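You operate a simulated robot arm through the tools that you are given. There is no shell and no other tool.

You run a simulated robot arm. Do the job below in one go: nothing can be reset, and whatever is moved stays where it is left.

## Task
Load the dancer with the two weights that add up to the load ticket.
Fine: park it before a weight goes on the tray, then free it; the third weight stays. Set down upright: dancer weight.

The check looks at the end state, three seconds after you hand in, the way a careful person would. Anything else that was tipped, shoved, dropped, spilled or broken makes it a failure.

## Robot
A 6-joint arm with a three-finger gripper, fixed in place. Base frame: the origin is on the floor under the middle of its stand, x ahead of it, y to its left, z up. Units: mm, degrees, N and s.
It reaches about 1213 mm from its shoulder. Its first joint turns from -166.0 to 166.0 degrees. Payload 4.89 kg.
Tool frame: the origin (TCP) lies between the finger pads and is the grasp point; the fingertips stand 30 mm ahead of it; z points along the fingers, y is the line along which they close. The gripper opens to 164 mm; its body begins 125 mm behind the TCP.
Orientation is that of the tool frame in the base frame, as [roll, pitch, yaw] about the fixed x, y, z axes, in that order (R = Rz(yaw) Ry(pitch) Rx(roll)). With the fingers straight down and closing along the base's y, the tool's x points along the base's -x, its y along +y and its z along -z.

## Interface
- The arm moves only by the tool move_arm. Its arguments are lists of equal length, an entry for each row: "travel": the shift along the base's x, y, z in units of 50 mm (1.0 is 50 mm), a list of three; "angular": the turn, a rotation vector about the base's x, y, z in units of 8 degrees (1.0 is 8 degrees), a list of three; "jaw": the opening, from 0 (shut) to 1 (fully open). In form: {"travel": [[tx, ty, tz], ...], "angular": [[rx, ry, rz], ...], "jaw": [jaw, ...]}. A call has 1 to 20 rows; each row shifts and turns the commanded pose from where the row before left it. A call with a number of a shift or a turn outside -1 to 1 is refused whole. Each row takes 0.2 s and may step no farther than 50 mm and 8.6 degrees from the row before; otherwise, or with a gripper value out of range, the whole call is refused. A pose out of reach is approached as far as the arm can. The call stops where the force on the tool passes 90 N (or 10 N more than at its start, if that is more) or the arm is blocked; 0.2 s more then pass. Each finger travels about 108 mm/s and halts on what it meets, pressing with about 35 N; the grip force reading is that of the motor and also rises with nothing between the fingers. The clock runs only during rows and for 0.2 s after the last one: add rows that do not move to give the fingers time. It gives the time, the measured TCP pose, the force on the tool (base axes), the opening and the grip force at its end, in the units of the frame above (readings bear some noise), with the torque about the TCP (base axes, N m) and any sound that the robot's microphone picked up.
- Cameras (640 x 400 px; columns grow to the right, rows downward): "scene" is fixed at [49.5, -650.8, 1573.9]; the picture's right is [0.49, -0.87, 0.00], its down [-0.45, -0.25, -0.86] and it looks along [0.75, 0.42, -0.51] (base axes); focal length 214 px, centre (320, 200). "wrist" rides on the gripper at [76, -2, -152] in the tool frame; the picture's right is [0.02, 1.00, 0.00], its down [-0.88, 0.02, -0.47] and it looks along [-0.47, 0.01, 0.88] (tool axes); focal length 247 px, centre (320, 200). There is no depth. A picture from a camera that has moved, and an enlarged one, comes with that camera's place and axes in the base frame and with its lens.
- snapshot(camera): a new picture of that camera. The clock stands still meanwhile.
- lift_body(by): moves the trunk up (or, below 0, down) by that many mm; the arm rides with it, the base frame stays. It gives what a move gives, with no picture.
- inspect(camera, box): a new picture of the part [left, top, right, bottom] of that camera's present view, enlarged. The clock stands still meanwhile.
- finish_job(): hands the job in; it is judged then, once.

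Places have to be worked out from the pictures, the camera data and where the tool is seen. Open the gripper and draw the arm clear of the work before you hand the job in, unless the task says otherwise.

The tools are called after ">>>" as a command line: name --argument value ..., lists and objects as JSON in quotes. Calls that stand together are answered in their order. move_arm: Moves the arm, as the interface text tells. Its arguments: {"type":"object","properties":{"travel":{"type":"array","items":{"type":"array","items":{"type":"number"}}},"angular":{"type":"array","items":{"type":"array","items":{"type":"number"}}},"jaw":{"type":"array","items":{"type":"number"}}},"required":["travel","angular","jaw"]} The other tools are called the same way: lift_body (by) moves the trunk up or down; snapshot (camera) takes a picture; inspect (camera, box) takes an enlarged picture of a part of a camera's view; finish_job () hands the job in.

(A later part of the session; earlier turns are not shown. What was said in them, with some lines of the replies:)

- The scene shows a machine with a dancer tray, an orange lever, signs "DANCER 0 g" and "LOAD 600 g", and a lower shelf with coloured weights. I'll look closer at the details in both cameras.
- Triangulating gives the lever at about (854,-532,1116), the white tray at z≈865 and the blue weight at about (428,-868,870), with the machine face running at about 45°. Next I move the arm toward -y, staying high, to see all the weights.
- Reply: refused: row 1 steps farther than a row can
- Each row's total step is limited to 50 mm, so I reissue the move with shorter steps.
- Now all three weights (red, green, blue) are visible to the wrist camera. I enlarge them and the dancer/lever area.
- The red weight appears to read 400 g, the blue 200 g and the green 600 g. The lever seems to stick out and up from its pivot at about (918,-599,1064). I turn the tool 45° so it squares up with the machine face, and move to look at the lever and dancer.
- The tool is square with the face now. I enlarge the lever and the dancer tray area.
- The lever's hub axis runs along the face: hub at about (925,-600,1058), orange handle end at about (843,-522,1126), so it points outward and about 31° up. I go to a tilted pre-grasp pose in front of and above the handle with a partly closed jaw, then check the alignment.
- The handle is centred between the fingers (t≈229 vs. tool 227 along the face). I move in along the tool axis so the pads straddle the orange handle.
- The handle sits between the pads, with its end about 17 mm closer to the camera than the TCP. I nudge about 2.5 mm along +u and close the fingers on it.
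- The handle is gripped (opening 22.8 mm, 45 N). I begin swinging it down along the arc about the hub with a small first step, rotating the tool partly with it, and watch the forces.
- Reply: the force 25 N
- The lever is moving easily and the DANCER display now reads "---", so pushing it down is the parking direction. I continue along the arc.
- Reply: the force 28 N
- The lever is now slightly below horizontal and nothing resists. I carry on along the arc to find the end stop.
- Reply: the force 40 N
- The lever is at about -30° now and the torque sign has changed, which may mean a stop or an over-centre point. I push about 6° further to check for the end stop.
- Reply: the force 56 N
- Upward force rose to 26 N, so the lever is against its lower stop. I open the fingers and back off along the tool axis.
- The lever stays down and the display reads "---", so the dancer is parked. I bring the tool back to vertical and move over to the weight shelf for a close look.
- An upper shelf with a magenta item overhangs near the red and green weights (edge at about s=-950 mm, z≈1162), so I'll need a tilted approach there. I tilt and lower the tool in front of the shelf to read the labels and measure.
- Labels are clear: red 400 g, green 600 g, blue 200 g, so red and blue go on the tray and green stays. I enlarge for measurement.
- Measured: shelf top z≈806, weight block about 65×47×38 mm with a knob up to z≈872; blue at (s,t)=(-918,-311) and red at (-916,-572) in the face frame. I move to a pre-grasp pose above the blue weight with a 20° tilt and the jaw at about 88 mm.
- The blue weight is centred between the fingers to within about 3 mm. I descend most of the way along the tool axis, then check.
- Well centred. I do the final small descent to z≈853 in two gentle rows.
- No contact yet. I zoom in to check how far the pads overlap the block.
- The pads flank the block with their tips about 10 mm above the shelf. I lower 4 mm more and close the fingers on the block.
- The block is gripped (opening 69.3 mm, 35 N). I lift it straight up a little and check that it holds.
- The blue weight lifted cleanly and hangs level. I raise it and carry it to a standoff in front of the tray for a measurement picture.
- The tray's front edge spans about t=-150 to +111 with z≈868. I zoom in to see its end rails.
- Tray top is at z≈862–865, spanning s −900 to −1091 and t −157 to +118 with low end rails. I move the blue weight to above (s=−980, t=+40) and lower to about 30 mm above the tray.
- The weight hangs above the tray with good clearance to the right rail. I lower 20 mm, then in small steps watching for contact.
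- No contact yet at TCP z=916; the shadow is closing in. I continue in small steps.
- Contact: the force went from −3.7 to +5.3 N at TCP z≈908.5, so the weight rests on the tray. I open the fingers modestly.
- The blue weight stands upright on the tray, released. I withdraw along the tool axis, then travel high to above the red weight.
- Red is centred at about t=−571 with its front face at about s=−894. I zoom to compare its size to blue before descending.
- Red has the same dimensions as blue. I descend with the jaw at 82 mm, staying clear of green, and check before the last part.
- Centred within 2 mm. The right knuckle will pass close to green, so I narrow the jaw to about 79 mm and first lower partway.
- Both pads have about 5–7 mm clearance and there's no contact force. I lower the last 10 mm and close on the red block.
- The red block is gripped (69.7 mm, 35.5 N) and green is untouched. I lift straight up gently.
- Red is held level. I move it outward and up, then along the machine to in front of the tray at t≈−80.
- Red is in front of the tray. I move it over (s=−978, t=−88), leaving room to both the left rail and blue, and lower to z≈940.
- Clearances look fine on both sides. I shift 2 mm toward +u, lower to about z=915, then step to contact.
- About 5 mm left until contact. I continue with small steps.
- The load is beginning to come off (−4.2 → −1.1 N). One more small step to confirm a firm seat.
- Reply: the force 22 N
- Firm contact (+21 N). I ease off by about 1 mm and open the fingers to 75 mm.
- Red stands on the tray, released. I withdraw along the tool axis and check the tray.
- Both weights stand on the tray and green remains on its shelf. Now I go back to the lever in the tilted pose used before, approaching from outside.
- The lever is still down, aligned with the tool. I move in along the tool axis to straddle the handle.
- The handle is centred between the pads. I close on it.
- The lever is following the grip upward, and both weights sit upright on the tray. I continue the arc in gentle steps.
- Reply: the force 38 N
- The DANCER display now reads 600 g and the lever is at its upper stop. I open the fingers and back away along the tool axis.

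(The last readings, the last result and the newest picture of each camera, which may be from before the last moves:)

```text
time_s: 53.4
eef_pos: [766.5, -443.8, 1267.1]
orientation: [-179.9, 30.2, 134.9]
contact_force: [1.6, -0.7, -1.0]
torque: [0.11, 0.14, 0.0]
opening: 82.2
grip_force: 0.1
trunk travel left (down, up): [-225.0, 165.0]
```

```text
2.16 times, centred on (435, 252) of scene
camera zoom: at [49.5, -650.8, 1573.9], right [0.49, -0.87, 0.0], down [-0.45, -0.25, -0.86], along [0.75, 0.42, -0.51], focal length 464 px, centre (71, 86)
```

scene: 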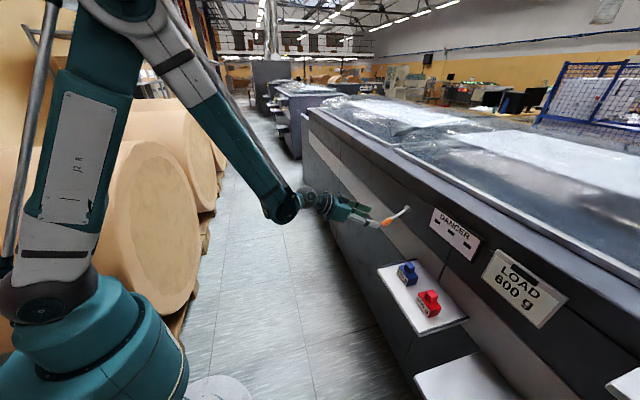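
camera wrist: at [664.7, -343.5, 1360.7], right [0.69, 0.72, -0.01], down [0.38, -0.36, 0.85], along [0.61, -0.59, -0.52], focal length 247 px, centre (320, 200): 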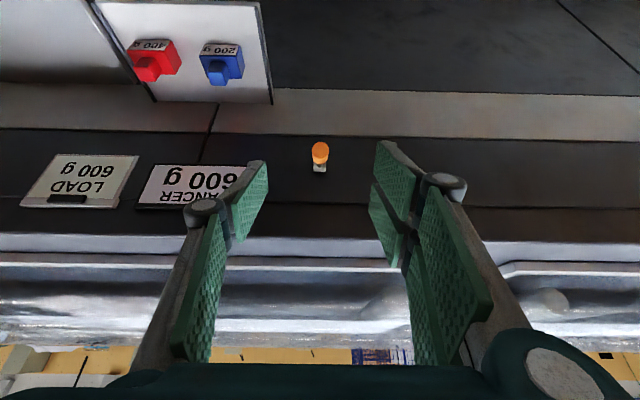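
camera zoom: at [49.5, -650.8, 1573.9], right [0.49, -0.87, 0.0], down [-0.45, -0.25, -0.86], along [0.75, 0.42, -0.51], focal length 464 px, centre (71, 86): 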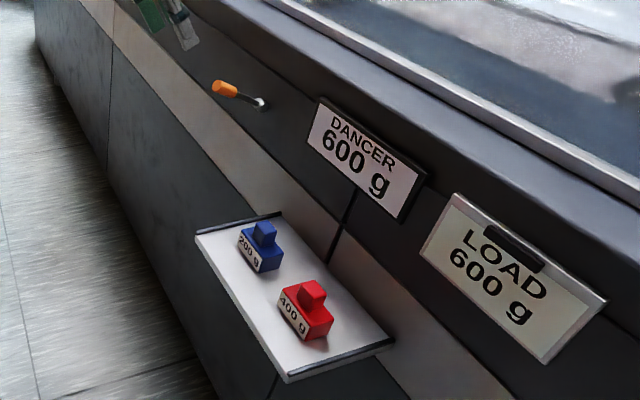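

The lever stays up and the dancer reads 600 g with both weights upright. I draw the arm well clear, open the gripper, and take a final look at everything.

>>> move_arm --travel '[[-0.713, 0.417, 0.275], [-0.713, 0.417, 0.275], [-0.713, 0.417, 0.275], [-0.713, 0.417, 0.275], [-0.713, 0.417, 0.275], [-0.713, 0.417, 0.275], [-0.713, 0.417, 0.275], [-0.713, 0.417, 0.275], [-0.713, 0.417, 0.275]]' --angular '[[0.297, 0.297, 0], [0.297, 0.297, 0], [0.297, 0.297, 0], [0.297, 0.297, 0], [0.297, 0.297, 0], [0.297, 0.297, 0], [0.297, 0.297, 0], [0.297, 0.297, 0], [0.297, 0.297, 0]]' --jaw '[0.6, 0.8, 1, 1, 1, 1, 1, 1, 1]'

>>> snapshot --camera "wrist"

>>> snapshot --camera "scene"

```text
time_s: 55.4
eef_pos: [451.0, -254.9, 1392.6]
orientation: [180.0, -0.1, 135.5]
contact_force: [-0.1, -0.5, 0.1]
torque: [-0.01, 0.06, 0.03]
opening: 164.1
grip_force: 0.2
trunk travel left (down, up): [-225.0, 165.0]
```

```text
taken
camera wrist: at [394.9, -202.5, 1545.0], right [0.68, 0.73, 0.0], down [0.64, -0.6, 0.47], along [0.34, -0.32, -0.88], focal length 247 px, centre (320, 200)
```

wrist: 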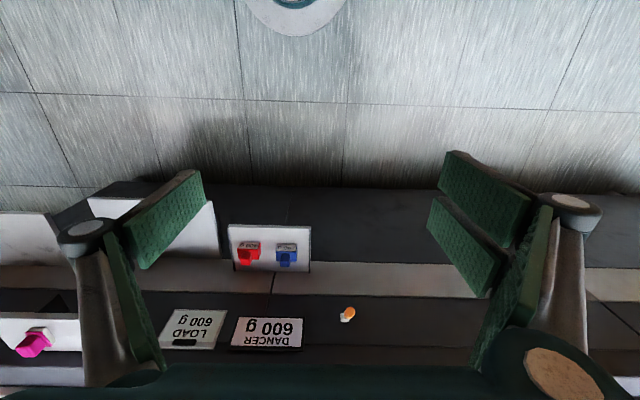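

```text
taken
```

scene: 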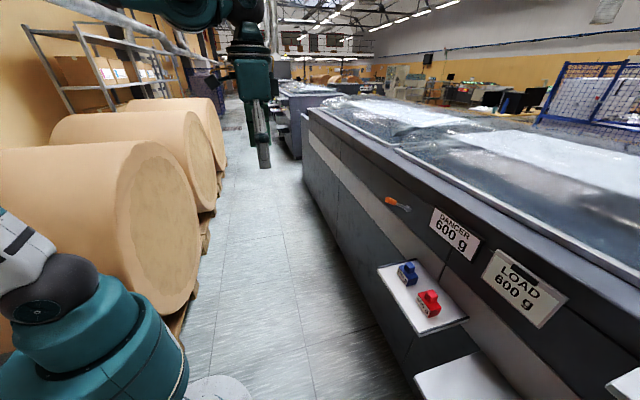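

The arm is clear and open. The lever is back up (free), the display reads 600 g, and red 400 g and blue 200 g are upright on the tray. Green is hidden behind a finger in this picture, but my last view of it showed it standing in place on its shelf. I hand the job in.

>>> finish_job

```text
The job is handed in.
```

I handed the job in with the dancer carrying the 400 g (red) and 200 g (blue) weights. Its display reads 600 g, matching the load ticket.

- **Parking:** I swung the lever down first and the display changed to "---". Both weights went on the tray while it was parked. I then swung the lever back up to its stop, and it stayed there after I let go.
- **Weights:** Both stand upright on the tray, clear of each other and of the end rails.
- **Third weight:** The green 600 g weight stayed on its shelf. A finger hid it in the final picture. It was still in place when I last saw it, after both weights were on the tray.
- **Arm:** The gripper is fully open and the arm is back near its starting position, away from the machine.

I saw nothing else tipped, dropped or moved.
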